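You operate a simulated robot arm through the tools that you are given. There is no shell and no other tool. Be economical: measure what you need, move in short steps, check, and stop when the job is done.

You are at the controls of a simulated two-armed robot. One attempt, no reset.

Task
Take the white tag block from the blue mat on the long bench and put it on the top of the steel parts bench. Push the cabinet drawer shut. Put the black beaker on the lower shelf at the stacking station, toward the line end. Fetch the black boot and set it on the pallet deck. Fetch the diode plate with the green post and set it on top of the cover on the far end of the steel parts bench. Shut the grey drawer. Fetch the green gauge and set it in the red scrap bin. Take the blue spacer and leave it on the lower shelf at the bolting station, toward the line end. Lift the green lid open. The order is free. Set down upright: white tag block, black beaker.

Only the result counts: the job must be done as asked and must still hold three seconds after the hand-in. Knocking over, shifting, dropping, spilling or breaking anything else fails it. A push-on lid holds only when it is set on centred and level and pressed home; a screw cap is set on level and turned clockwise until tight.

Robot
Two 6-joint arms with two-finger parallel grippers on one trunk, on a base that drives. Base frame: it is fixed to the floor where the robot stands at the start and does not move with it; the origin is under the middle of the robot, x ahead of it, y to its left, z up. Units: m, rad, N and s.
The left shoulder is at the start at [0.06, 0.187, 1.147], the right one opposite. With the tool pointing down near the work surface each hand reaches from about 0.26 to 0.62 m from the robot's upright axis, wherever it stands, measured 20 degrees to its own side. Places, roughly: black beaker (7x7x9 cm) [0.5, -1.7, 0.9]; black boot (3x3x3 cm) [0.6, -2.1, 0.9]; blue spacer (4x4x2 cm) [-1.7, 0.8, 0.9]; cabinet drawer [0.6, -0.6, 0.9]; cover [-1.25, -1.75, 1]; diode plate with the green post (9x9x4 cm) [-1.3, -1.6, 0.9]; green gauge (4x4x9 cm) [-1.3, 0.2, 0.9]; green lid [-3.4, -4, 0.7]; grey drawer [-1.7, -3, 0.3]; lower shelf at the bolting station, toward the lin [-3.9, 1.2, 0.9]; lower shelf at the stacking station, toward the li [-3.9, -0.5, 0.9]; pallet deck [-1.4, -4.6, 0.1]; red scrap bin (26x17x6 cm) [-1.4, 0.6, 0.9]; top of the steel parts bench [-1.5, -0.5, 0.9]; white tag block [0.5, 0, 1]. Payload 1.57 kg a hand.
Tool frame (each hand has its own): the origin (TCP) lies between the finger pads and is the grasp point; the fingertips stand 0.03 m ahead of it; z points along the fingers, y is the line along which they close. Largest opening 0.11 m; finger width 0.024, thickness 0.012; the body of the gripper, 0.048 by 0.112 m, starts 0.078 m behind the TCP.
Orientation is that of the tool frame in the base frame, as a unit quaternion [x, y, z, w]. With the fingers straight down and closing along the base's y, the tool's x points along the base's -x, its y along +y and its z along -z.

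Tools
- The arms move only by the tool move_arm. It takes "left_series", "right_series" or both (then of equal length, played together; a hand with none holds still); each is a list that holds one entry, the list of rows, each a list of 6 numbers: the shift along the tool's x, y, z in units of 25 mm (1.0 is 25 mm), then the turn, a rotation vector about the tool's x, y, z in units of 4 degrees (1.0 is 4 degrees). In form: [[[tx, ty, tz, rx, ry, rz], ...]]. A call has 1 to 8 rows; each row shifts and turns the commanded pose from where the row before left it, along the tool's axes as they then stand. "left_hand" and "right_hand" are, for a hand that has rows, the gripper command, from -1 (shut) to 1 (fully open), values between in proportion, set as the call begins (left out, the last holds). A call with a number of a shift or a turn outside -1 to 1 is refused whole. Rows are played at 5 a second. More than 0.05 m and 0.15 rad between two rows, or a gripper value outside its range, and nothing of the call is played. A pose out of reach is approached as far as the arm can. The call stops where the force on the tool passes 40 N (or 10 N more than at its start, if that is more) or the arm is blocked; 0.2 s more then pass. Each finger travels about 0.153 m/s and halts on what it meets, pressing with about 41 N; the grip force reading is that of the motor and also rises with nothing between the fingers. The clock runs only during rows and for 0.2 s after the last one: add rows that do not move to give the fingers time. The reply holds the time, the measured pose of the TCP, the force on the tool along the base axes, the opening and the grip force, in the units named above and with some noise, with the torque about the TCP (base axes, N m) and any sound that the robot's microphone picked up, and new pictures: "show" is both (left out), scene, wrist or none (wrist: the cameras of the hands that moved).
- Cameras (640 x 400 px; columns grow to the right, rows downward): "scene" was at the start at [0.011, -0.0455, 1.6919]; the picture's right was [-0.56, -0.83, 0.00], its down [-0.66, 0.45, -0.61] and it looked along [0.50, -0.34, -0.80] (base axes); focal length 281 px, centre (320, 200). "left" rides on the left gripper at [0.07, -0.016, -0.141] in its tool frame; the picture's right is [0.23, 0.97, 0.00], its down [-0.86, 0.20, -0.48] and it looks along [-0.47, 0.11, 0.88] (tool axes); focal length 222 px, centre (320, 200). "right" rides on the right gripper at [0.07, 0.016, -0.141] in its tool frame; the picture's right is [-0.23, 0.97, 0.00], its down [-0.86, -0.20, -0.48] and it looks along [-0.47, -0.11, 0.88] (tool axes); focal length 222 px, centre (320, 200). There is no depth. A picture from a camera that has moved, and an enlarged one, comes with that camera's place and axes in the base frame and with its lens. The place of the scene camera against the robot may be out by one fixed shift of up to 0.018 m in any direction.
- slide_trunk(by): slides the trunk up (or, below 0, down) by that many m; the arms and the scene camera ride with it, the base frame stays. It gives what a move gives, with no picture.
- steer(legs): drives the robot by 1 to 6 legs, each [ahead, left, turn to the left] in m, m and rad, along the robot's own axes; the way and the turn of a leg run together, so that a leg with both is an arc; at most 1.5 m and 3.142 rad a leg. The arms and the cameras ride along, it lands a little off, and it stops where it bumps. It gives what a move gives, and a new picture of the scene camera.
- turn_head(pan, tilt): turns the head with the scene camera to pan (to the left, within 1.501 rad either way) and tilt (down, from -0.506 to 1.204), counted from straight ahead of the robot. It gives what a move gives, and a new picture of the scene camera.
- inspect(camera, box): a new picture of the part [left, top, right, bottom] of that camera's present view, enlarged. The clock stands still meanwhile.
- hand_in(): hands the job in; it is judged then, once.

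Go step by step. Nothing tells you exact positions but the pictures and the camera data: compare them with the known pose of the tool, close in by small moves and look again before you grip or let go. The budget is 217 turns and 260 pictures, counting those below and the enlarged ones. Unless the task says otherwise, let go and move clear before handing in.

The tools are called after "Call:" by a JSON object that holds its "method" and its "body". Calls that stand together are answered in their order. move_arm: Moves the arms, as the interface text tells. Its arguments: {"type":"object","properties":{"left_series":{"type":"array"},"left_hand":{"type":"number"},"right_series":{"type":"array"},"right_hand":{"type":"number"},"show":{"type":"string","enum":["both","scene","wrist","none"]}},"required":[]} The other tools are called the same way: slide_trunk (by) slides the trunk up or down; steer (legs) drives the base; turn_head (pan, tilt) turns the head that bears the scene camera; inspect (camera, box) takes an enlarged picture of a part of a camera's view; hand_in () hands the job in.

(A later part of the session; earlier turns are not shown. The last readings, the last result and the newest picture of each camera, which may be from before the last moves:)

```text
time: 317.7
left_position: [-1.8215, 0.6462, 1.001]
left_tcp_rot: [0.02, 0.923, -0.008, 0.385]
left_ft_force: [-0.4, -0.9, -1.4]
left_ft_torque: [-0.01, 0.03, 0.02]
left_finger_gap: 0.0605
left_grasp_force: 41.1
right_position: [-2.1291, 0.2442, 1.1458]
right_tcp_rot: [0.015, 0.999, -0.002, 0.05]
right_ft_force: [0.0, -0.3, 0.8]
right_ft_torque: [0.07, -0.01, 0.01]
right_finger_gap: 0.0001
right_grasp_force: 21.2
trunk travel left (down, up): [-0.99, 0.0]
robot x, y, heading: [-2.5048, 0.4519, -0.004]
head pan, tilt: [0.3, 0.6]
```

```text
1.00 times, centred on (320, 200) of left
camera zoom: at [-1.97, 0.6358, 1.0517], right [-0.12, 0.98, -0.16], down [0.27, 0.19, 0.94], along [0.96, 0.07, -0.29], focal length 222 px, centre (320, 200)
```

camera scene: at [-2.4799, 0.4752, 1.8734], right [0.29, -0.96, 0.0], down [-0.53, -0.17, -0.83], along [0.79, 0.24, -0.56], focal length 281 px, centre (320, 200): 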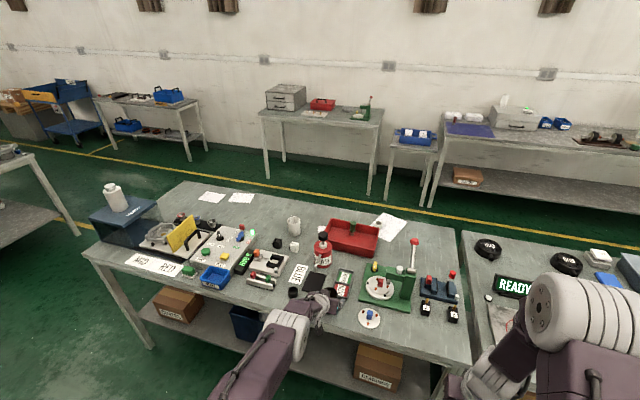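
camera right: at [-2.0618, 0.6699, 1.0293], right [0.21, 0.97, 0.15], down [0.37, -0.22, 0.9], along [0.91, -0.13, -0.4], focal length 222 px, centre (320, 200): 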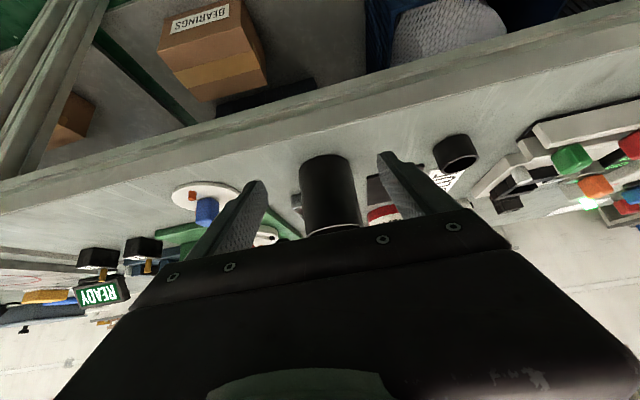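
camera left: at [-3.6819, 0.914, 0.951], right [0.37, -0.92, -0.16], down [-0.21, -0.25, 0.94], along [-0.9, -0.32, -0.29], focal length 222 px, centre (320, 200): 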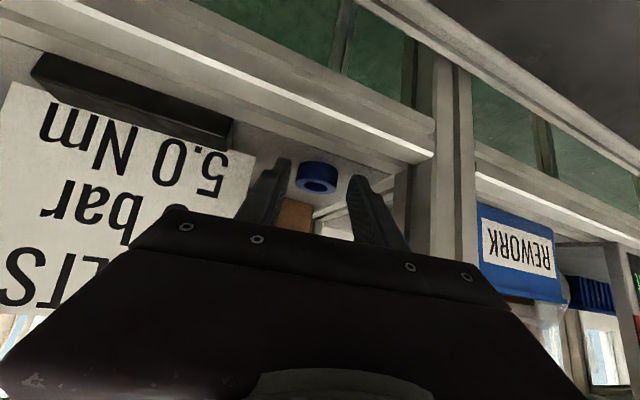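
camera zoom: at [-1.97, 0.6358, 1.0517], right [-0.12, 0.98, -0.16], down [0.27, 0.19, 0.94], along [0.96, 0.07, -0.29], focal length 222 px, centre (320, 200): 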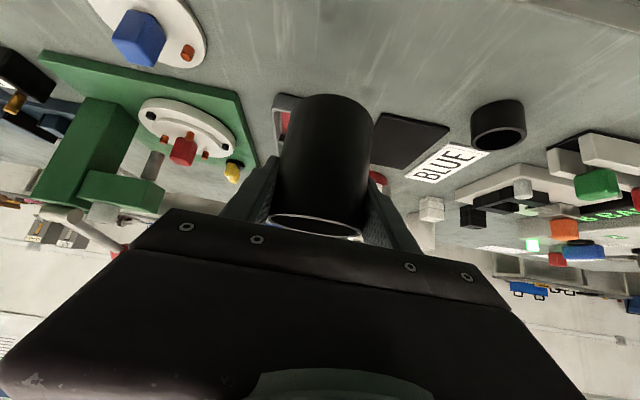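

Beaker gripped with the left hand. Back off, turn to the line, and move to the stacking station (robot y≈−0.18).

Call:
{"method": "steer", "body": {"legs": [[-0.14, 0, 0], [0, 0, 1.57], [0, 0, 1.57], [0, 0.625, 0]]}}

Call:
{"method": "turn_head", "body": {"pan": 0.1, "tilt": 0.55}}

```text
time: 329.7
left_position: [-3.3456, -0.3405, 1.0012]
left_tcp_rot: [0.923, -0.032, -0.384, -0.012]
left_ft_force: [0.5, 0.7, -0.6]
left_ft_torque: [0.03, -0.01, 0.0]
left_finger_gap: 0.0607
left_grasp_force: 40.5
right_position: [-3.0257, 0.053, 1.1457]
right_tcp_rot: [0.998, -0.03, -0.051, -0.002]
right_ft_force: [0.2, -0.1, -0.1]
right_ft_torque: [0.02, -0.01, -0.04]
right_finger_gap: 0.0
right_grasp_force: 21.2
trunk travel left (down, up): [-0.99, 0.0]
robot x, y, heading: [-2.6573, -0.168, 3.112]
head pan, tilt: [0.3, 0.6]
camera scene: at [-2.6762, -0.1945, 1.9332], right [-0.27, 0.96, 0.0], down [0.54, 0.15, -0.83], along [-0.8, -0.22, -0.56], focal length 281 px, centre (320, 200)
```

scene: 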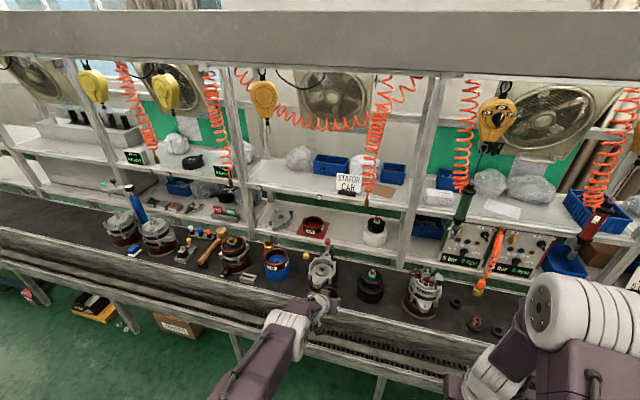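

```text
time: 330.4
left_position: [-3.3458, -0.3411, 1.0011]
left_tcp_rot: [0.922, -0.032, -0.385, -0.012]
left_ft_force: [-0.8, 0.1, -0.6]
left_ft_torque: [0.01, -0.01, 0.02]
left_finger_gap: 0.0605
left_grasp_force: 40.9
right_position: [-3.0253, 0.0523, 1.1461]
right_tcp_rot: [0.998, -0.031, -0.051, -0.003]
right_ft_force: [1.2, 0.1, -0.2]
right_ft_torque: [-0.01, -0.02, -0.02]
right_finger_gap: 0.0
right_grasp_force: 21.0
trunk travel left (down, up): [-0.99, 0.0]
robot x, y, heading: [-2.6611, -0.1689, 3.112]
head pan, tilt: [0.099, 0.55]
camera scene: at [-2.6806, -0.1794, 1.9377], right [-0.07, 1.0, 0.0], down [0.52, 0.04, -0.85], along [-0.85, -0.06, -0.52], focal length 281 px, centre (320, 200)
```

scene: 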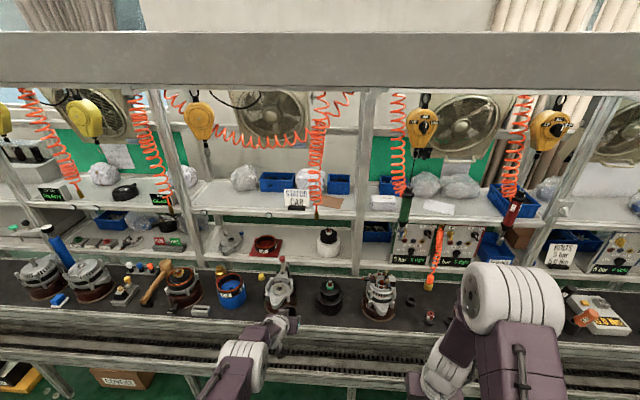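

Call:
{"method": "inspect", "body": {"camera": "scene", "box": [220, 200, 400, 340]}}

Call:
{"method": "move_arm", "body": {"left_series": [[[-0.7, 0, -0.71, 0, 0, 0], [-0.7, 0, -0.71, 0, 0, 0], [-0.7, 0, -0.71, 0, 0, 0], [0, 0, 0, 0, 0, 0]]], "show": "wrist"}}

```text
2.86 times, centred on (310, 270) of scene
camera zoom: at [-2.6806, -0.1794, 1.9377], right [-0.07, 1.0, 0.0], down [0.52, 0.04, -0.85], along [-0.85, -0.06, -0.52], focal length 802 px, centre (349, 0)
```

zoom: 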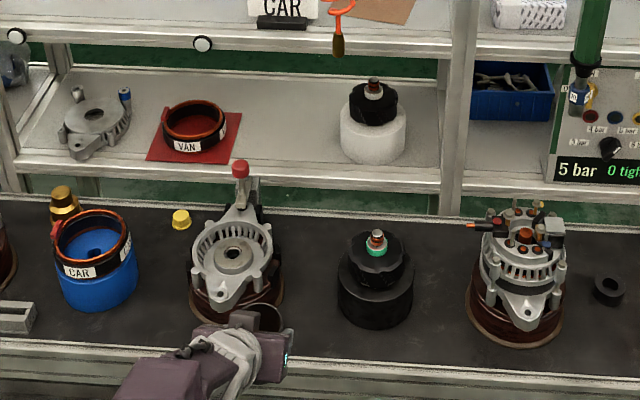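

```text
time: 331.4
left_position: [-3.3457, -0.3417, 1.0771]
left_tcp_rot: [0.922, -0.031, -0.385, -0.012]
left_ft_force: [-0.3, -0.8, -0.9]
left_ft_torque: [0.0, 0.01, 0.01]
left_finger_gap: 0.0605
left_grasp_force: 40.5
right_position: [-3.027, 0.0519, 1.146]
right_tcp_rot: [0.998, -0.031, -0.051, -0.003]
right_ft_force: [-0.1, -0.3, 0.3]
right_ft_torque: [0.03, 0.01, -0.02]
right_finger_gap: 0.0001
right_grasp_force: 21.3
trunk travel left (down, up): [-0.99, 0.0]
robot x, y, heading: [-2.6579, -0.1658, 3.11]
head pan, tilt: [0.099, 0.55]
camera left: at [-3.1939, -0.3347, 1.1269], right [0.09, -0.98, -0.16], down [-0.27, -0.18, 0.94], along [-0.96, -0.04, -0.29], focal length 222 px, centre (320, 200)
```

left: 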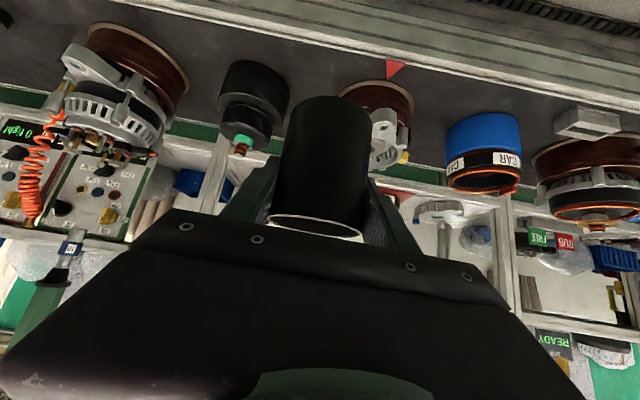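

Everything on the conveyor here is below ≈0.98 and the beaker bottom is at ≈1.017. I trim heading and drive in, stopping before the shelf lip.

Call:
{"method": "steer", "body": {"legs": [[0, 0.01, 0.031], [0.43, 0, 0]]}}

Call:
{"method": "inspect", "body": {"camera": "left", "box": [0, 0, 640, 400]}}

```text
time: 334.4
left_position: [-3.7675, -0.3695, 1.0763]
left_tcp_rot: [0.922, -0.019, -0.386, -0.007]
left_ft_force: [-0.3, -0.6, -1.0]
left_ft_torque: [0.01, -0.02, -0.03]
left_finger_gap: 0.0604
left_grasp_force: 40.4
right_position: [-3.4606, 0.0311, 1.1464]
right_tcp_rot: [0.999, -0.016, -0.051, -0.002]
right_ft_force: [-0.3, 0.5, -0.1]
right_ft_torque: [0.02, 0.05, 0.03]
right_finger_gap: 0.0001
right_grasp_force: 21.6
trunk travel left (down, up): [-0.99, 0.0]
robot x, y, heading: [-3.0882, -0.1796, 3.14]
head pan, tilt: [0.099, 0.55]
camera scene: at [-3.107, -0.1901, 1.9378], right [-0.1, 1.0, 0.0], down [0.52, 0.05, -0.85], along [-0.85, -0.08, -0.52], focal length 281 px, centre (320, 200)
```

scene: 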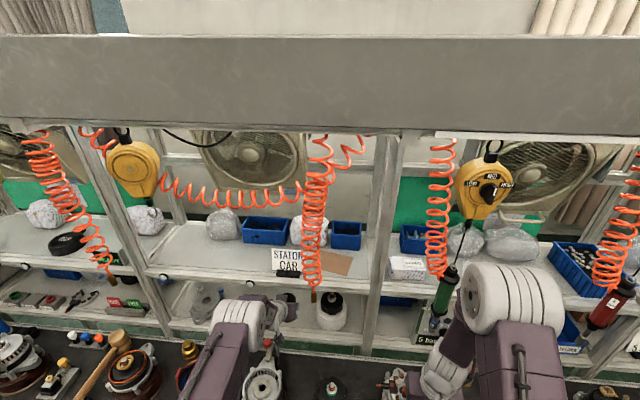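

```text
1.00 times, centred on (320, 200) of left
camera zoom: at [-3.617, -0.3594, 1.1277], right [0.12, -0.98, -0.16], down [-0.27, -0.19, 0.94], along [-0.96, -0.07, -0.28], focal length 222 px, centre (320, 200)
```

zoom: 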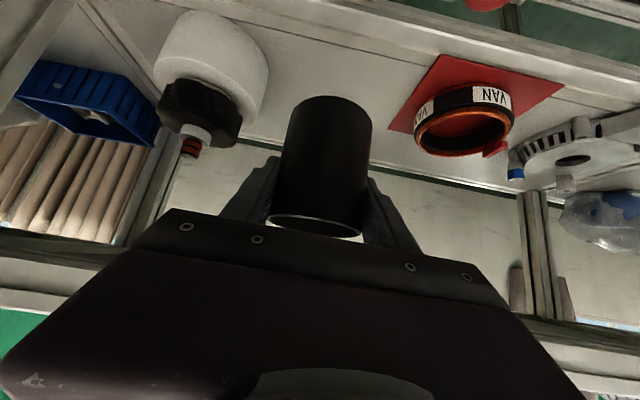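

The right elbow is getting close to a hanging green driver, so I move the right hand 15 cm to the right (away) before going further, and lower the beaker 4.5 cm.

Call:
{"method": "move_arm", "body": {"right_series": [[[0, -1, 0, 0, 0, 0], [0, -1, 0, 0, 0, 0], [0, -1, 0, 0, 0, 0], [0, -1, 0, 0, 0, 0], [0, -1, 0, 0, 0, 0], [0, -1, 0, 0, 0, 0]]], "left_series": [[[0.6, 0, 0.61, 0, 0, 0], [0.6, 0, 0.61, 0, 0, 0], [0, 0, 0, 0, 0, 0], [0, 0, 0, 0, 0, 0], [0, 0, 0, 0, 0, 0], [0, 0, 0, 0, 0, 0]]], "show": "scene"}}

```text
time: 335.8
left_position: [-3.7687, -0.3703, 1.0326]
left_tcp_rot: [0.923, -0.019, -0.385, -0.008]
left_ft_force: [-0.2, -0.2, -0.2]
left_ft_torque: [0.0, 0.03, -0.01]
left_finger_gap: 0.0603
left_grasp_force: 40.9
right_position: [-3.4557, 0.1837, 1.1465]
right_tcp_rot: [0.999, -0.016, -0.05, -0.003]
right_ft_force: [1.0, 1.1, 0.3]
right_ft_torque: [-0.02, 0.0, 0.01]
right_finger_gap: 0.0
right_grasp_force: 21.5
trunk travel left (down, up): [-0.99, 0.0]
robot x, y, heading: [-3.0915, -0.1778, 3.138]
head pan, tilt: [0.099, 0.55]
camera scene: at [-3.11, -0.1888, 1.9377], right [-0.1, 1.0, 0.0], down [0.52, 0.05, -0.85], along [-0.85, -0.08, -0.52], focal length 281 px, centre (320, 200)
```

scene: 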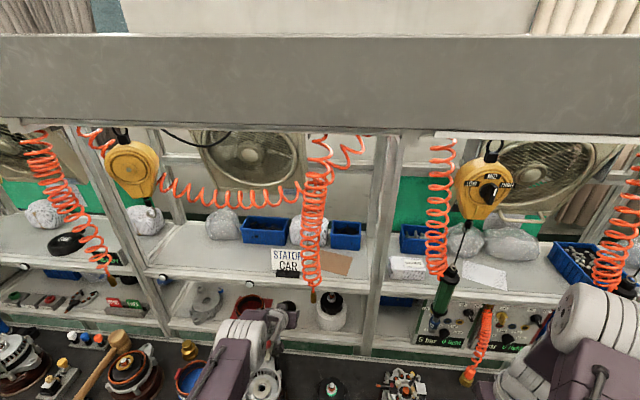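

Clear. Drive 5 cm further in.

Call:
{"method": "steer", "body": {"legs": [[0.052, 0, 0]]}}

Call:
{"method": "move_arm", "body": {"left_series": [[[-0.4, 0, 0.6, 0, 0, 0], [-0.4, 0, 0.6, 0, 0, 0], [-0.4, 0, 0.6, 0, 0, 0], [0, 0, 0, 0, 0, 0]]], "show": "wrist"}}

```text
time: 336.7
left_position: [-3.8125, -0.3725, 1.0381]
left_tcp_rot: [0.921, -0.019, -0.389, -0.007]
left_ft_force: [1.0, -0.6, -0.9]
left_ft_torque: [0.04, 0.04, 0.0]
left_finger_gap: 0.0606
left_grasp_force: 40.8
right_position: [-3.4974, 0.1814, 1.1495]
right_tcp_rot: [0.998, -0.017, -0.055, -0.002]
right_ft_force: [0.5, 1.0, 0.5]
right_ft_torque: [-0.03, 0.09, 0.02]
right_finger_gap: 0.0
right_grasp_force: 21.7
trunk travel left (down, up): [-0.99, 0.0]
robot x, y, heading: [-3.1427, -0.1796, 3.139]
head pan, tilt: [0.099, 0.55]
camera scene: at [-3.1441, -0.1904, 1.938], right [-0.1, 1.0, 0.0], down [0.51, 0.05, -0.86], along [-0.85, -0.08, -0.51], focal length 281 px, centre (320, 200)
```

scene: 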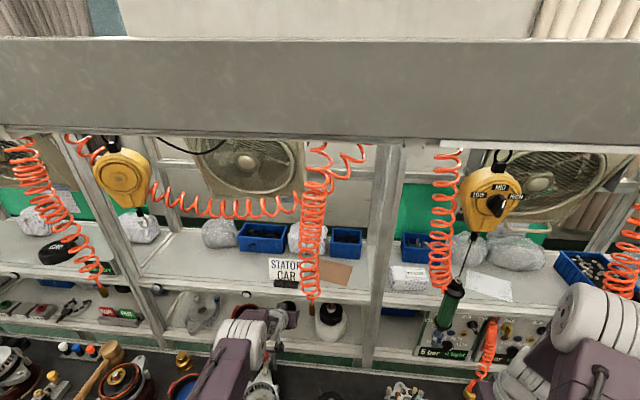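

```text
time: 337.7
left_position: [-3.8364, -0.369, 1.0278]
left_tcp_rot: [0.924, -0.021, -0.382, -0.011]
left_ft_force: [0.0, -0.3, -0.2]
left_ft_torque: [0.03, -0.03, 0.02]
left_finger_gap: 0.0604
left_grasp_force: 41.2
left hand out of reach, approached as far as the arm can: row 1, 2, 3
right_position: [-3.5095, 0.1821, 1.1459]
right_tcp_rot: [0.999, -0.017, -0.049, -0.002]
right_ft_force: [0.1, 1.0, 0.0]
right_ft_torque: [0.02, -0.03, -0.02]
right_finger_gap: 0.0
right_grasp_force: 21.1
trunk travel left (down, up): [-0.99, 0.0]
robot x, y, heading: [-3.1416, -0.176, 3.138]
head pan, tilt: [0.099, 0.55]
camera left: at [-3.6856, -0.3594, 1.079], right [0.11, -0.98, -0.17], down [-0.28, -0.19, 0.94], along [-0.95, -0.06, -0.29], focal length 222 px, centre (320, 200)
```

left: 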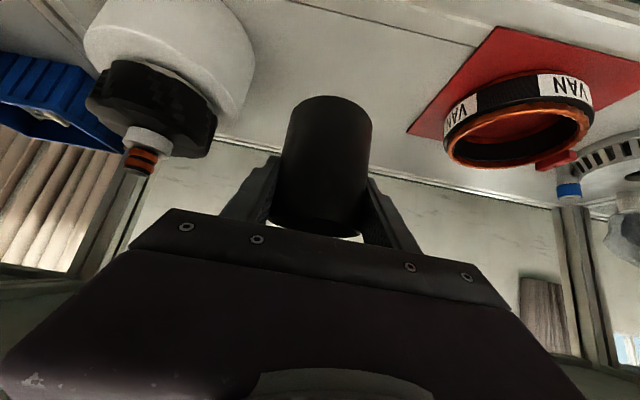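

At the reach limit with the beaker half over the front rail. I trade trunk height for reach: trunk down 6 cm, arm up and forward.

Call:
{"method": "slide_trunk", "body": {"by": -0.06}}

Call:
{"method": "move_arm", "body": {"left_series": [[[-0.35, 0, -0.35, 0, 0, 0], [-0.35, 0, -0.35, 0, 0, 0], [-0.35, 0, -0.35, 0, 0, 0], [-0.35, 0, -0.35, 0, 0, 0], [-0.4, 0, 0.4, 0, 0, 0], [-0.4, 0, 0.4, 0, 0, 0], [-0.4, 0, 0.4, 0, 0, 0], [0, 0, 0, 0, 0, 0]]], "show": "wrist"}}

```text
time: 338.7
left_position: [-3.8335, -0.3686, 0.9685]
left_tcp_rot: [0.923, -0.021, -0.385, -0.012]
left_ft_force: [0.6, 0.6, -1.2]
left_ft_torque: [-0.02, 0.01, 0.01]
left_finger_gap: 0.0604
left_grasp_force: 41.0
right_position: [-3.5078, 0.1826, 1.0873]
right_tcp_rot: [0.999, -0.017, -0.051, -0.003]
right_ft_force: [-0.2, 0.5, -0.3]
right_ft_torque: [-0.01, 0.03, 0.03]
right_finger_gap: 0.0
right_grasp_force: 21.0
trunk travel left (down, up): [-0.93, 0.06]
robot x, y, heading: [-3.1422, -0.1809, 3.142]
head pan, tilt: [0.099, 0.55]
```

```text
time: 340.5
left_position: [-3.8559, -0.3723, 1.0214]
left_tcp_rot: [0.92, -0.017, -0.391, -0.003]
left_ft_force: [-0.1, 0.2, -1.4]
left_ft_torque: [-0.04, -0.04, 0.01]
left_finger_gap: 0.0607
left_grasp_force: 41.1
left hand out of reach, approached as far as the arm can: row 6, 7
right_position: [-3.5079, 0.1813, 1.0852]
right_tcp_rot: [0.999, -0.017, -0.05, -0.002]
right_ft_force: [0.6, 0.7, -0.4]
right_ft_torque: [-0.02, 0.0, 0.0]
right_finger_gap: 0.0
right_grasp_force: 21.2
trunk travel left (down, up): [-0.93, 0.06]
robot x, y, heading: [-3.1424, -0.1792, 3.14]
head pan, tilt: [0.099, 0.55]
camera left: at [-3.7047, -0.3609, 1.07], right [0.12, -0.98, -0.16], down [-0.26, -0.18, 0.95], along [-0.96, -0.08, -0.27], focal length 222 px, centre (320, 200)
```

left: 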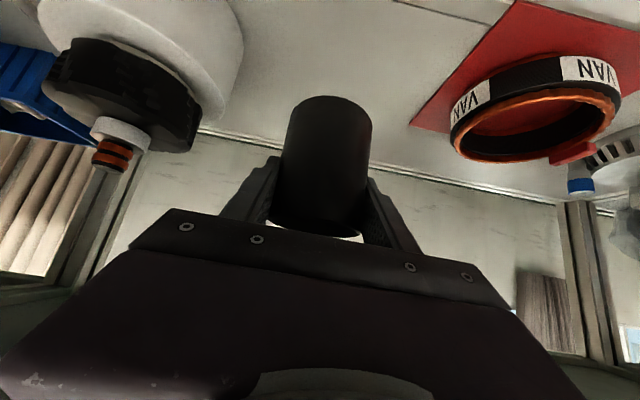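

Beaker now at x≈−3.856. Lower with the trunk.

Call:
{"method": "slide_trunk", "body": {"by": -0.08}}

Call:
{"method": "inspect", "body": {"camera": "left", "box": [0, 0, 640, 400]}}

```text
time: 341.7
left_position: [-3.855, -0.3728, 0.9417]
left_tcp_rot: [0.92, -0.018, -0.39, -0.004]
left_ft_force: [-0.2, 0.5, -1.7]
left_ft_torque: [0.01, -0.02, -0.02]
left_finger_gap: 0.0605
left_grasp_force: 41.3
right_position: [-3.5071, 0.1819, 1.0058]
right_tcp_rot: [0.999, -0.017, -0.05, -0.003]
right_ft_force: [-0.3, -0.5, 0.6]
right_ft_torque: [0.02, -0.02, -0.01]
right_finger_gap: 0.0001
right_grasp_force: 21.0
trunk travel left (down, up): [-0.85, 0.14]
robot x, y, heading: [-3.1372, -0.1782, 3.14]
head pan, tilt: [0.099, 0.55]
```

```text
1.00 times, centred on (320, 200) of left
camera zoom: at [-3.7047, -0.3609, 0.9901], right [0.12, -0.98, -0.16], down [-0.26, -0.18, 0.95], along [-0.96, -0.08, -0.27], focal length 222 px, centre (320, 200)
```

zoom: 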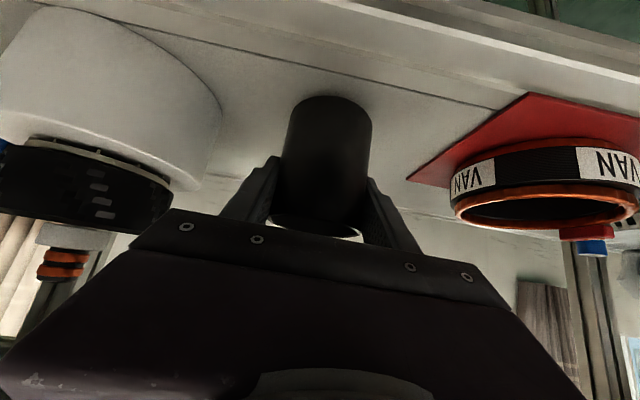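

Call:
{"method": "slide_trunk", "body": {"by": -0.011}}

Call:
{"method": "slide_trunk", "body": {"by": -0.004}}

```text
time: 342.3
left_position: [-3.8563, -0.3726, 0.9309]
left_tcp_rot: [0.92, -0.017, -0.391, -0.003]
left_ft_force: [0.2, 0.2, 4.8]
left_ft_torque: [0.07, -0.11, -0.01]
left_finger_gap: 0.0607
left_grasp_force: 40.8
right_position: [-3.5063, 0.1826, 0.9956]
right_tcp_rot: [0.999, -0.016, -0.05, -0.003]
right_ft_force: [0.0, 0.4, 0.7]
right_ft_torque: [-0.02, -0.02, -0.01]
right_finger_gap: 0.0
right_grasp_force: 21.6
trunk travel left (down, up): [-0.839, 0.151]
robot x, y, heading: [-3.1384, -0.1783, 3.139]
head pan, tilt: [0.099, 0.55]
```

```text
time: 342.8
left_position: [-3.8553, -0.3723, 0.9312]
left_tcp_rot: [0.919, -0.017, -0.395, -0.003]
left_ft_force: [-1.0, -2.1, 21.6]
left_ft_torque: [0.04, -0.4, -0.06]
left_finger_gap: 0.0604
left_grasp_force: 41.2
right_position: [-3.5049, 0.1828, 0.9927]
right_tcp_rot: [0.999, -0.017, -0.05, -0.003]
right_ft_force: [-0.2, -0.1, -0.3]
right_ft_torque: [-0.01, -0.01, 0.03]
right_finger_gap: 0.0
right_grasp_force: 21.5
trunk travel left (down, up): [-0.835, 0.155]
robot x, y, heading: [-3.1404, -0.1786, 3.14]
head pan, tilt: [0.099, 0.55]
```

Contact. Unload by 3.5 mm, open the fingers narrowly and look.

Call:
{"method": "slide_trunk", "body": {"by": 0.0035}}

Call:
{"method": "move_arm", "body": {"left_series": [[[0, 0, 0, 0, 0, 0], [0, 0, 0, 0, 0, 0], [0, 0, 0, 0, 0, 0]]], "left_hand": 0.45, "show": "wrist"}}

```text
time: 343.3
left_position: [-3.8554, -0.3721, 0.9313]
left_tcp_rot: [0.92, -0.017, -0.392, -0.003]
left_ft_force: [-5.6, -0.6, 14.8]
left_ft_torque: [0.15, 0.02, 0.06]
left_finger_gap: 0.0605
left_grasp_force: 40.9
right_position: [-3.5062, 0.182, 0.9949]
right_tcp_rot: [0.999, -0.016, -0.05, -0.003]
right_ft_force: [-0.9, -0.7, 0.5]
right_ft_torque: [-0.07, -0.04, 0.0]
right_finger_gap: 0.0
right_grasp_force: 21.5
trunk travel left (down, up): [-0.838, 0.151]
robot x, y, heading: [-3.1466, -0.1754, 3.138]
head pan, tilt: [0.099, 0.55]
```

```text
time: 344.1
left_position: [-3.8565, -0.3718, 0.929]
left_tcp_rot: [0.92, -0.018, -0.391, -0.004]
left_ft_force: [-0.4, -0.7, 0.2]
left_ft_torque: [0.01, 0.0, 0.0]
left_finger_gap: 0.0798
left_grasp_force: 0.0
right_position: [-3.5074, 0.1807, 0.995]
right_tcp_rot: [0.999, -0.017, -0.05, -0.002]
right_ft_force: [0.7, -0.3, 0.1]
right_ft_torque: [-0.01, -0.01, -0.01]
right_finger_gap: 0.0
right_grasp_force: 21.5
trunk travel left (down, up): [-0.838, 0.151]
robot x, y, heading: [-3.1394, -0.1756, 3.139]
head pan, tilt: [0.099, 0.55]
camera left: at [-3.7045, -0.361, 0.9782], right [0.12, -0.98, -0.16], down [-0.26, -0.18, 0.95], along [-0.96, -0.08, -0.27], focal length 222 px, centre (320, 200)
```

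left: 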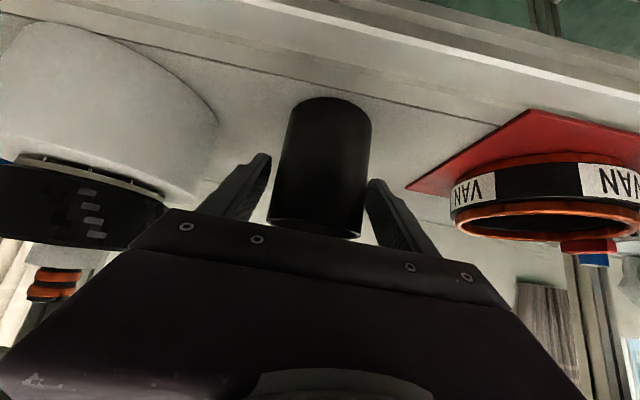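

Beaker stands free. Back 4 cm, rise, and drive out.

Call:
{"method": "steer", "body": {"legs": [[-0.04, 0, 0]]}}

Call:
{"method": "slide_trunk", "body": {"by": 0.13}}

Call:
{"method": "steer", "body": {"legs": [[-0.48, 0, 0]]}}

Call:
{"method": "inspect", "body": {"camera": "scene", "box": [220, 180, 400, 320]}}

```text
time: 345.0
left_position: [-3.821, -0.3719, 0.9253]
left_tcp_rot: [0.921, -0.018, -0.389, -0.004]
left_ft_force: [-0.9, 0.1, -0.1]
left_ft_torque: [-0.01, -0.01, 0.01]
left_finger_gap: 0.0797
left_grasp_force: 0.1
right_position: [-3.4735, 0.1815, 0.9931]
right_tcp_rot: [0.999, -0.017, -0.047, -0.003]
right_ft_force: [-0.4, 0.1, 0.4]
right_ft_torque: [0.02, -0.05, 0.0]
right_finger_gap: 0.0
right_grasp_force: 21.1
trunk travel left (down, up): [-0.838, 0.151]
robot x, y, heading: [-3.0987, -0.1793, 3.141]
head pan, tilt: [0.099, 0.55]
camera scene: at [-3.1319, -0.1899, 1.7859], right [-0.1, 1.0, 0.0], down [0.53, 0.05, -0.85], along [-0.85, -0.08, -0.53], focal length 281 px, centre (320, 200)
```

scene: 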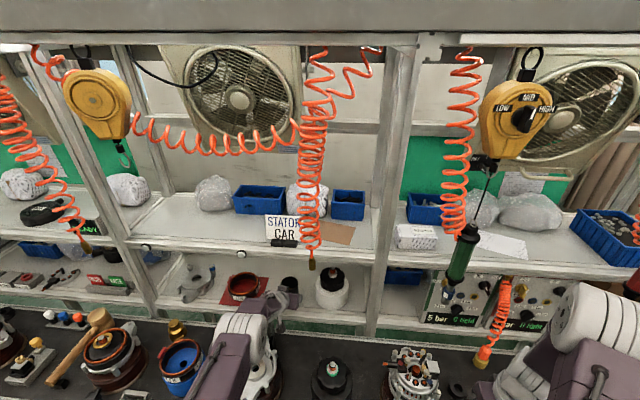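

```text
time: 346.6
left_position: [-3.8148, -0.3733, 1.0543]
left_tcp_rot: [0.922, -0.017, -0.386, -0.003]
left_ft_force: [13.6, 3.2, -27.5]
left_ft_torque: [0.12, 2.12, 0.32]
left_finger_gap: 0.0797
left_grasp_force: 0.0
right_position: [-3.4685, 0.1811, 1.1239]
right_tcp_rot: [0.999, -0.017, -0.05, -0.002]
right_ft_force: [0.4, 0.1, 0.2]
right_ft_torque: [0.0, -0.05, -0.03]
right_finger_gap: 0.0
right_grasp_force: 21.2
trunk travel left (down, up): [-0.968, 0.021]
robot x, y, heading: [-3.0983, -0.1782, 3.14]
head pan, tilt: [0.099, 0.55]
```

```text
time: 349.4
left_position: [-3.3359, -0.3764, 1.0589]
left_tcp_rot: [0.921, -0.015, -0.389, -0.002]
left_ft_force: [0.2, 0.3, 0.2]
left_ft_torque: [0.02, 0.0, -0.01]
left_finger_gap: 0.0798
left_grasp_force: 0.1
right_position: [-2.9926, 0.1797, 1.1235]
right_tcp_rot: [0.999, -0.014, -0.049, -0.003]
right_ft_force: [0.5, -1.4, 0.0]
right_ft_torque: [0.0, -0.04, 0.03]
right_finger_gap: 0.0001
right_grasp_force: 21.4
trunk travel left (down, up): [-0.968, 0.021]
robot x, y, heading: [-2.622, -0.1786, -3.137]
head pan, tilt: [0.099, 0.55]
camera scene: at [-2.6443, -0.1899, 1.9162], right [-0.1, 0.99, 0.0], down [0.52, 0.05, -0.85], along [-0.85, -0.09, -0.52], focal length 281 px, centre (320, 200)
```

scene: 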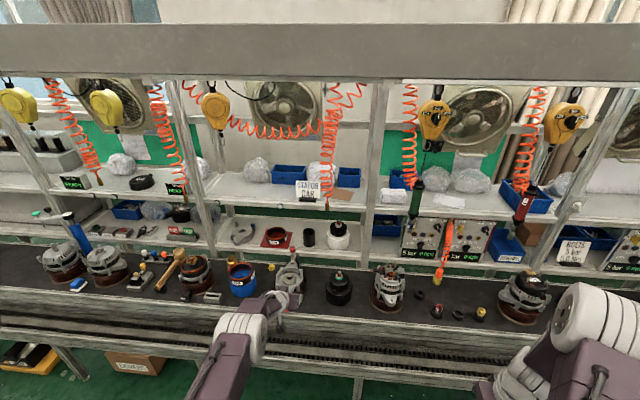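

```text
2.86 times, centred on (310, 250) of scene
camera zoom: at [-2.6443, -0.1899, 1.9162], right [-0.1, 0.99, 0.0], down [0.52, 0.05, -0.85], along [-0.85, -0.09, -0.52], focal length 802 px, centre (349, 57)
```

zoom: 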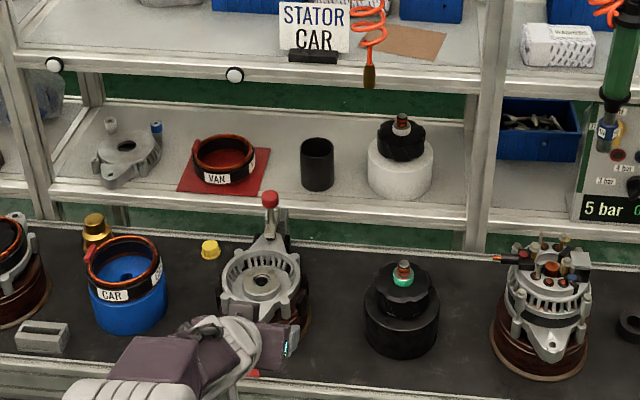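

Beaker stands upright on the shelf, neighbours undisturbed. Next: un-pitch the left hand, trunk back to normal, and head toward the green lid at [-3.4, −4, 0.7].

Call:
{"method": "move_arm", "body": {"left_series": [[[0.7, 0, -0.5, 0, 1, 0], [0.7, 0, -0.5, 0, 1, 0], [0.7, 0, -0.5, 0, 1, 0], [0.7, 0, -0.5, 0, 1, 0], [0.7, 0, -0.4, 0, 1, 0], [0.7, 0, -0.3, 0, 1, 0], [0.7, 0, -0.2, 0, 1, 0], [0.7, 0, 0, 0, 1, 0]]], "right_series": [[[0, 0.5, 0, 0, 0.7, 0], [0, 1, 0, 0, 0.7, 0], [0, 1, 0, 0, 0, 0], [0, 1, 0, 0, 0, 0], [0, 1, 0, 0, 0, 0], [0, 1, 0, 0, 0, 0], [0, 0, 0, 0, 0, 0], [0, 0, 0, 0, 0, 0]]], "show": "none"}}

Call:
{"method": "move_arm", "body": {"left_series": [[[0.7, 0, 0, 0, 1, 0], [0.5, 0, 0, 0, 1, 0], [0, 0, 0, 0, 1, 0], [0, 0, 0, 0, 0, 0]]], "left_hand": 1, "show": "none"}}

Call:
{"method": "steer", "body": {"legs": [[0.1, 0, 0], [0, 0, 1.57], [1.2, 0, 0]]}}

Call:
{"method": "turn_head", "body": {"pan": 0.0, "tilt": 0.35}}

```text
time: 351.2
left_position: [-3.1945, -0.38, 1.0413]
left_tcp_rot: [0.987, -0.021, -0.16, -0.017]
left_ft_force: [-0.9, 0.7, 0.7]
left_ft_torque: [0.0, 0.01, -0.01]
left_finger_gap: 0.0797
left_grasp_force: 0.1
left hand out of reach, approached as far as the arm can: row 4, 5, 8
right_position: [-2.9948, 0.0423, 1.1241]
right_tcp_rot: [1.0, -0.014, -0.002, -0.002]
right_ft_force: [-0.1, -0.4, -0.2]
right_ft_torque: [-0.01, -0.03, -0.02]
right_finger_gap: 0.0
right_grasp_force: 21.2
trunk travel left (down, up): [-0.968, 0.021]
robot x, y, heading: [-2.6203, -0.1768, -3.135]
head pan, tilt: [0.099, 0.55]
```

```text
time: 352.2
left_position: [-3.155, -0.3876, 1.0318]
left_tcp_rot: [0.994, -0.023, -0.098, -0.029]
left_ft_force: [-0.4, 0.8, 0.2]
left_ft_torque: [0.01, 0.02, 0.0]
left_finger_gap: 0.11
left_grasp_force: 0.1
left hand out of reach, approached as far as the arm can: row 1, 2, 3
right_position: [-2.9939, 0.0425, 1.124]
right_tcp_rot: [1.0, -0.014, -0.002, -0.003]
right_ft_force: [-0.7, 0.3, -0.4]
right_ft_torque: [0.0, 0.01, -0.02]
right_finger_gap: 0.0
right_grasp_force: 20.8
trunk travel left (down, up): [-0.968, 0.021]
robot x, y, heading: [-2.6218, -0.1755, -3.139]
head pan, tilt: [0.099, 0.55]
```

```text
time: 362.9
left_position: [-2.5069, -1.8959, 1.0323]
left_tcp_rot: [0.72, 0.686, -0.09, 0.05]
left_ft_force: [-0.7, -0.2, 0.2]
left_ft_torque: [-0.04, 0.0, 0.03]
left_finger_gap: 0.11
left_grasp_force: 0.1
right_position: [-2.9356, -1.7351, 1.1251]
right_tcp_rot: [0.717, 0.697, -0.002, 0.0]
right_ft_force: [0.2, 0.4, 0.5]
right_ft_torque: [-0.02, 0.0, 0.01]
right_finger_gap: 0.0
right_grasp_force: 21.1
trunk travel left (down, up): [-0.968, 0.021]
robot x, y, heading: [-2.7185, -1.3648, -1.575]
head pan, tilt: [0.099, 0.55]
camera scene: at [-2.6969, -1.3952, 1.9163], right [-0.99, -0.1, 0.0], down [-0.05, 0.52, -0.85], along [0.09, -0.85, -0.52], focal length 281 px, centre (320, 200)
```

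scene: 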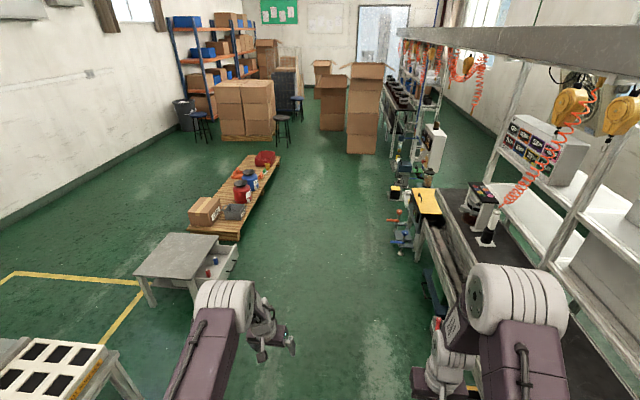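

```text
time: 363.6
left_position: [-2.5068, -1.8969, 1.0323]
left_tcp_rot: [0.72, 0.686, -0.09, 0.05]
left_ft_force: [-0.2, -0.2, 0.8]
left_ft_torque: [0.0, 0.03, -0.01]
left_finger_gap: 0.1101
left_grasp_force: 0.0
right_position: [-2.936, -1.7364, 1.1247]
right_tcp_rot: [0.718, 0.696, -0.002, 0.0]
right_ft_force: [0.7, 0.6, 0.2]
right_ft_torque: [0.02, 0.02, 0.01]
right_finger_gap: 0.0002
right_grasp_force: 21.3
trunk travel left (down, up): [-0.968, 0.021]
robot x, y, heading: [-2.7176, -1.3618, -1.569]
head pan, tilt: [0.0, 0.351]
camera scene: at [-2.7058, -1.4002, 1.9344], right [-1.0, 0.0, 0.0], down [0.0, 0.34, -0.94], along [0.0, -0.94, -0.34], focal length 281 px, centre (320, 200)
```

scene: 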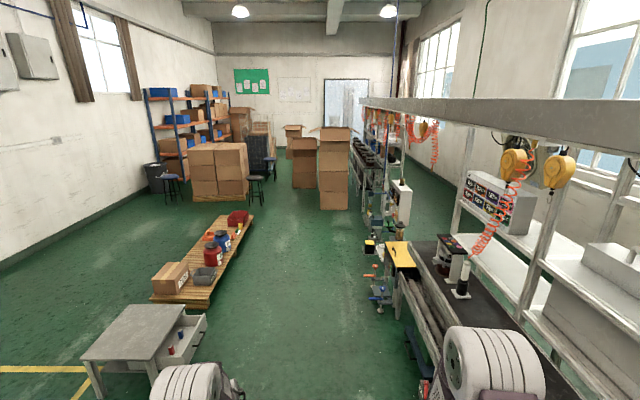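

Call:
{"method": "inspect", "body": {"camera": "scene", "box": [330, 160, 470, 310]}}

Call:
{"method": "inspect", "body": {"camera": "scene", "box": [70, 200, 270, 380]}}

```text
2.67 times, centred on (400, 235) of scene
camera zoom: at [-2.7058, -1.4002, 1.9344], right [-1.0, 0.0, 0.0], down [0.0, 0.34, -0.94], along [0.0, -0.94, -0.34], focal length 748 px, centre (107, 107)
```

zoom: 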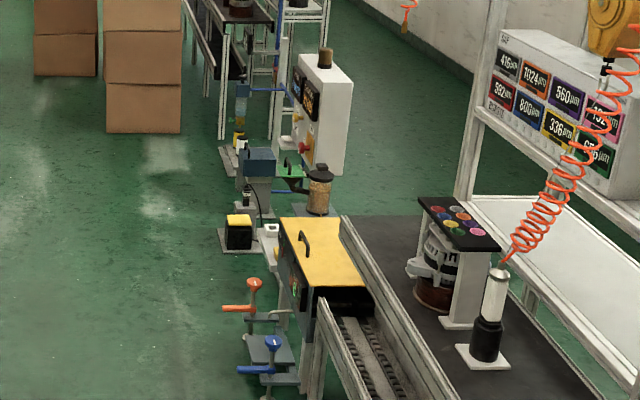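

```text
2.22 times, centred on (170, 290) of scene
camera zoom: at [-2.7058, -1.4002, 1.9344], right [-1.0, 0.0, 0.0], down [0.0, 0.34, -0.94], along [0.0, -0.94, -0.34], focal length 624 px, centre (653, 0)
```

zoom: 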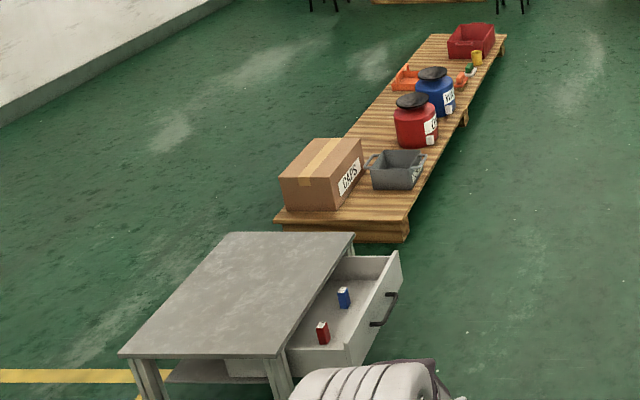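

The grey drawer is open toward −x, with its handle near [-1.85, −2.97, 0.33]; it holds small parts. I'll close it first. Drive to face it and fix up the left hand.

Call:
{"method": "move_arm", "body": {"left_series": [[[0, 0, -1, 0.3, 0.7, 0], [0, 0, -1, 0.3, 0.7, 0], [0.3, 0, -1, 0.2, 0.7, 0], [0.5, 0, -1, 0, 0.6, 0], [1, 0, 0, 0, 0, 0], [1, 0, 0, 0, 0, 0], [1, 0, 0, 0, 0, 0], [0, 0, 0, 0, 0, 0]]], "show": "none"}}

Call:
{"method": "steer", "body": {"legs": [[1.4, 0, 0], [0, 0, 1.57], [0.2, 0, 0]]}}

Call:
{"method": "turn_head", "body": {"pan": -0.15, "tilt": 0.9}}

```text
time: 365.4
left_position: [-2.4971, -1.7591, 1.1164]
left_tcp_rot: [0.727, 0.684, -0.041, -0.034]
left_ft_force: [0.0, -0.7, -0.5]
left_ft_torque: [0.01, 0.01, -0.02]
left_finger_gap: 0.11
left_grasp_force: 0.0
left hand out of reach, approached as far as the arm can: row 2, 3, 4
right_position: [-2.9367, -1.736, 1.1251]
right_tcp_rot: [0.718, 0.696, -0.003, 0.0]
right_ft_force: [0.7, -0.4, -0.5]
right_ft_torque: [0.01, 0.02, 0.02]
right_finger_gap: 0.0
right_grasp_force: 21.1
trunk travel left (down, up): [-0.968, 0.021]
robot x, y, heading: [-2.7163, -1.3615, -1.567]
head pan, tilt: [0.0, 0.351]
```

```text
time: 377.5
left_position: [-2.1297, -2.5812, 1.1184]
left_tcp_rot: [0.033, 0.998, -0.053, 0.005]
left_ft_force: [-0.7, -0.7, 0.6]
left_ft_torque: [0.01, -0.05, -0.03]
left_finger_gap: 0.1099
left_grasp_force: 0.0
right_position: [-2.1546, -3.0203, 1.125]
right_tcp_rot: [0.017, 1.0, -0.001, 0.003]
right_ft_force: [0.1, 0.1, 0.6]
right_ft_torque: [0.06, -0.07, -0.01]
right_finger_gap: 0.0001
right_grasp_force: 21.1
trunk travel left (down, up): [-0.968, 0.021]
robot x, y, heading: [-2.5188, -2.7969, -0.006]
head pan, tilt: [0.0, 0.351]
camera scene: at [-2.487, -2.8017, 1.9347], right [0.0, -1.0, 0.0], down [-0.34, 0.0, -0.94], along [0.94, 0.0, -0.34], focal length 281 px, centre (320, 200)
```

scene: 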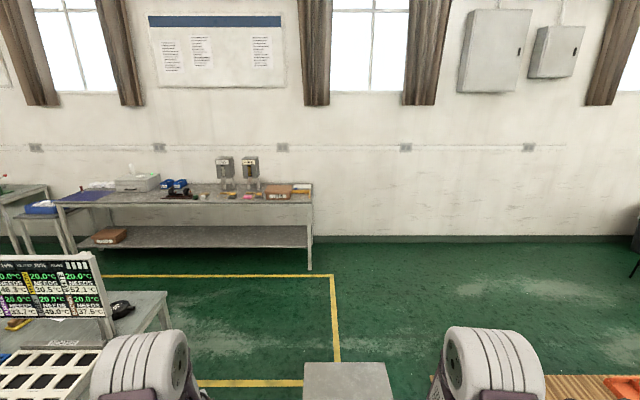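

```text
time: 378.5
left_position: [-2.1252, -2.5807, 1.1163]
left_tcp_rot: [0.033, 0.998, -0.054, 0.004]
left_ft_force: [0.2, 0.2, 0.3]
left_ft_torque: [-0.01, 0.0, 0.02]
left_finger_gap: 0.1099
left_grasp_force: 0.1
right_position: [-2.1501, -3.0204, 1.123]
right_tcp_rot: [0.017, 1.0, -0.001, 0.001]
right_ft_force: [-0.1, -0.4, 1.0]
right_ft_torque: [-0.01, -0.01, -0.01]
right_finger_gap: 0.0
right_grasp_force: 21.7
trunk travel left (down, up): [-0.968, 0.021]
robot x, y, heading: [-2.5244, -2.8004, -0.005]
head pan, tilt: [-0.15, 0.901]
camera scene: at [-2.4963, -2.8128, 1.887], right [-0.15, -0.99, 0.0], down [-0.77, 0.12, -0.62], along [0.61, -0.1, -0.78], focal length 281 px, centre (320, 200)
```

scene: 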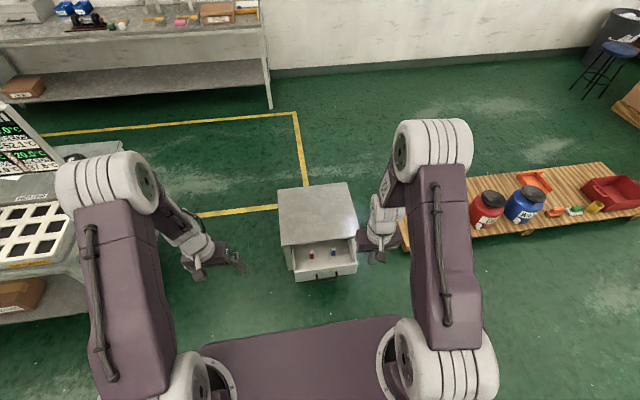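

Handle at about [-1.837, −2.966, 0.33]; table front edge x≈−1.70. I pitch and extend the right hand (fingers closed), then lower the trunk.

Call:
{"method": "move_arm", "body": {"right_series": [[[-1, 0.4, 0.3, 0, -1, 0], [-1, 0.4, 0.3, 0, -1, 0], [-0.9, 0.4, 0.4, 0, -1, 0], [-0.9, 0.4, 0.5, 0, -1, 0], [-0.8, 0.4, 0.5, 0, -1, 0], [-0.8, 0.2, 0.6, 0, -1, 0], [0, 0, 0, 0, -1, 0], [0, 0, 0, 0, 0, 0]]], "right_hand": -1, "show": "none"}}

Call:
{"method": "slide_trunk", "body": {"by": -0.6}}

Call:
{"method": "turn_head", "body": {"pan": -0.15, "tilt": 0.8}}

Call:
{"method": "inspect", "body": {"camera": "right", "box": [0, 0, 640, 400]}}

```text
time: 380.3
left_position: [-2.1259, -2.5811, 1.1168]
left_tcp_rot: [0.032, 0.998, -0.054, 0.005]
left_ft_force: [0.8, -0.3, 0.4]
left_ft_torque: [-0.02, 0.04, -0.02]
left_finger_gap: 0.11
left_grasp_force: 0.0
right_position: [-2.0068, -2.9724, 1.0839]
right_tcp_rot: [0.016, 0.97, -0.006, 0.243]
right_ft_force: [0.5, -0.3, 0.2]
right_ft_torque: [-0.02, -0.03, 0.01]
right_finger_gap: 0.0001
right_grasp_force: 21.7
right hand out of reach, approached as far as the arm can: row 3
trunk travel left (down, up): [-0.968, 0.021]
robot x, y, heading: [-2.5206, -2.796, -0.002]
head pan, tilt: [-0.15, 0.901]
```

```text
refused: -0.6 is not a number from -0.4 to 0.4
```

```text
time: 381.0
left_position: [-2.1252, -2.582, 1.1166]
left_tcp_rot: [0.033, 0.998, -0.055, 0.004]
left_ft_force: [-0.3, -0.5, -0.4]
left_ft_torque: [0.02, -0.02, 0.03]
left_finger_gap: 0.11
left_grasp_force: 0.1
right_position: [-2.0081, -2.9723, 1.084]
right_tcp_rot: [0.017, 0.97, -0.006, 0.243]
right_ft_force: [0.5, 0.5, 0.5]
right_ft_torque: [0.0, -0.01, -0.03]
right_finger_gap: 0.0
right_grasp_force: 20.8
trunk travel left (down, up): [-0.968, 0.021]
robot x, y, heading: [-2.5233, -2.7972, 0.0]
head pan, tilt: [-0.15, 0.799]
camera scene: at [-2.4932, -2.8135, 1.8948], right [-0.15, -0.99, 0.0], down [-0.71, 0.11, -0.7], along [0.69, -0.11, -0.72], focal length 281 px, centre (320, 200)
```

scene: 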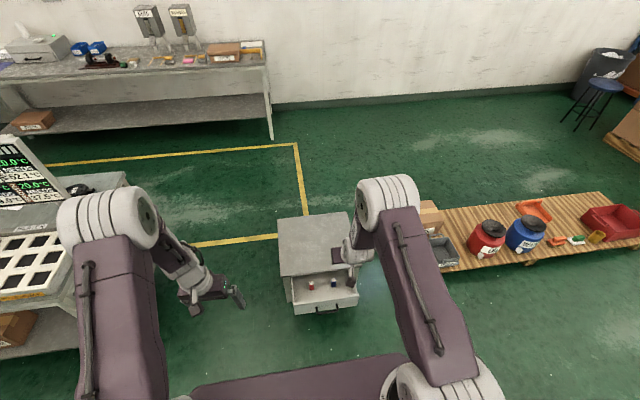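

```text
1.00 times, centred on (320, 200) of right
camera zoom: at [-2.1349, -2.9518, 1.1771], right [0.23, 0.97, 0.1], down [0.52, -0.21, 0.83], along [0.82, -0.14, -0.55], focal length 222 px, centre (320, 200)
```

zoom: 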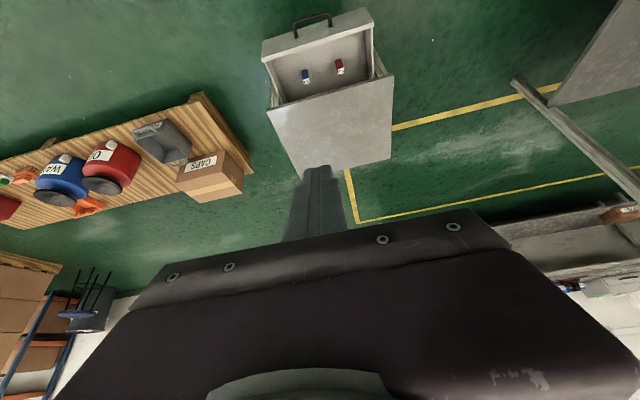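

Call:
{"method": "slide_trunk", "body": {"by": -0.4}}

Call:
{"method": "slide_trunk", "body": {"by": -0.32}}

Call:
{"method": "turn_head", "body": {"pan": -0.3, "tilt": 0.85}}

Call:
{"method": "inspect", "body": {"camera": "right", "box": [0, 0, 640, 400]}}

```text
time: 384.8
left_position: [-2.1252, -2.5814, 0.7162]
left_tcp_rot: [0.032, 0.998, -0.053, 0.005]
left_ft_force: [0.4, 0.6, 0.3]
left_ft_torque: [0.01, -0.03, -0.04]
left_finger_gap: 0.1098
left_grasp_force: 0.0
right_position: [-2.0083, -2.9725, 0.6843]
right_tcp_rot: [0.017, 0.97, -0.007, 0.243]
right_ft_force: [-0.8, 0.1, -0.5]
right_ft_torque: [0.01, -0.03, -0.01]
right_finger_gap: 0.0003
right_grasp_force: 22.1
trunk travel left (down, up): [-0.568, 0.422]
robot x, y, heading: [-2.5231, -2.7956, -0.001]
head pan, tilt: [-0.15, 0.799]
```

```text
time: 388.0
left_position: [-2.1264, -2.582, 0.3968]
left_tcp_rot: [0.032, 0.998, -0.053, 0.005]
left_ft_force: [-0.3, 0.1, 1.0]
left_ft_torque: [-0.03, -0.02, 0.01]
left_finger_gap: 0.1102
left_grasp_force: 0.0
right_position: [-2.0074, -2.972, 0.3653]
right_tcp_rot: [0.017, 0.97, -0.007, 0.242]
right_ft_force: [-0.9, -0.3, -0.4]
right_ft_torque: [0.05, 0.01, 0.0]
right_finger_gap: 0.0001
right_grasp_force: 21.0
trunk travel left (down, up): [-0.248, 0.742]
robot x, y, heading: [-2.5186, -2.7995, -0.007]
head pan, tilt: [-0.15, 0.799]
```

```text
time: 388.7
left_position: [-2.1266, -2.5813, 0.396]
left_tcp_rot: [0.032, 0.998, -0.053, 0.004]
left_ft_force: [0.2, 0.0, -0.2]
left_ft_torque: [0.01, 0.0, 0.01]
left_finger_gap: 0.1102
left_grasp_force: 0.1
right_position: [-2.0067, -2.9718, 0.3655]
right_tcp_rot: [0.016, 0.97, -0.005, 0.242]
right_ft_force: [-0.5, -0.6, 0.3]
right_ft_torque: [0.02, -0.01, -0.06]
right_finger_gap: 0.0
right_grasp_force: 21.2
trunk travel left (down, up): [-0.248, 0.742]
robot x, y, heading: [-2.5226, -2.7951, -0.004]
head pan, tilt: [-0.3, 0.85]
camera scene: at [-2.4984, -2.8246, 1.1708], right [-0.3, -0.95, 0.0], down [-0.72, 0.22, -0.66], along [0.63, -0.2, -0.75], focal length 281 px, centre (320, 200)
```

scene: 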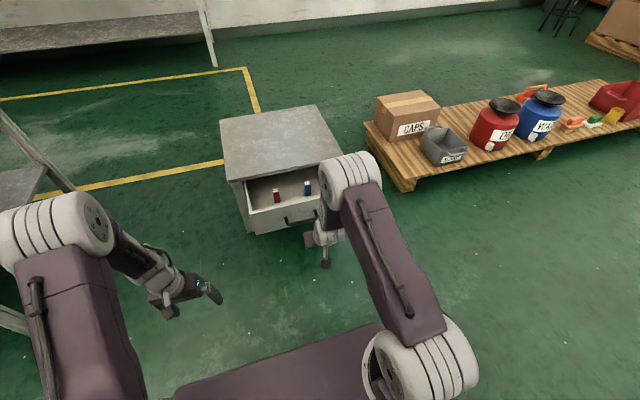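

```text
1.00 times, centred on (320, 200) of right
camera zoom: at [-2.135, -2.9518, 0.457], right [0.23, 0.97, 0.1], down [0.52, -0.21, 0.83], along [0.82, -0.14, -0.55], focal length 222 px, centre (320, 200)
```

zoom: 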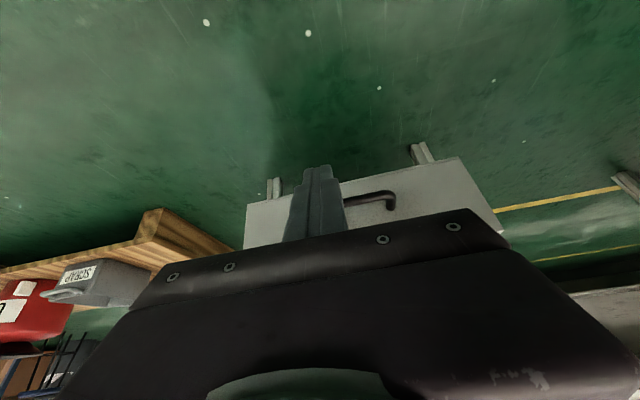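

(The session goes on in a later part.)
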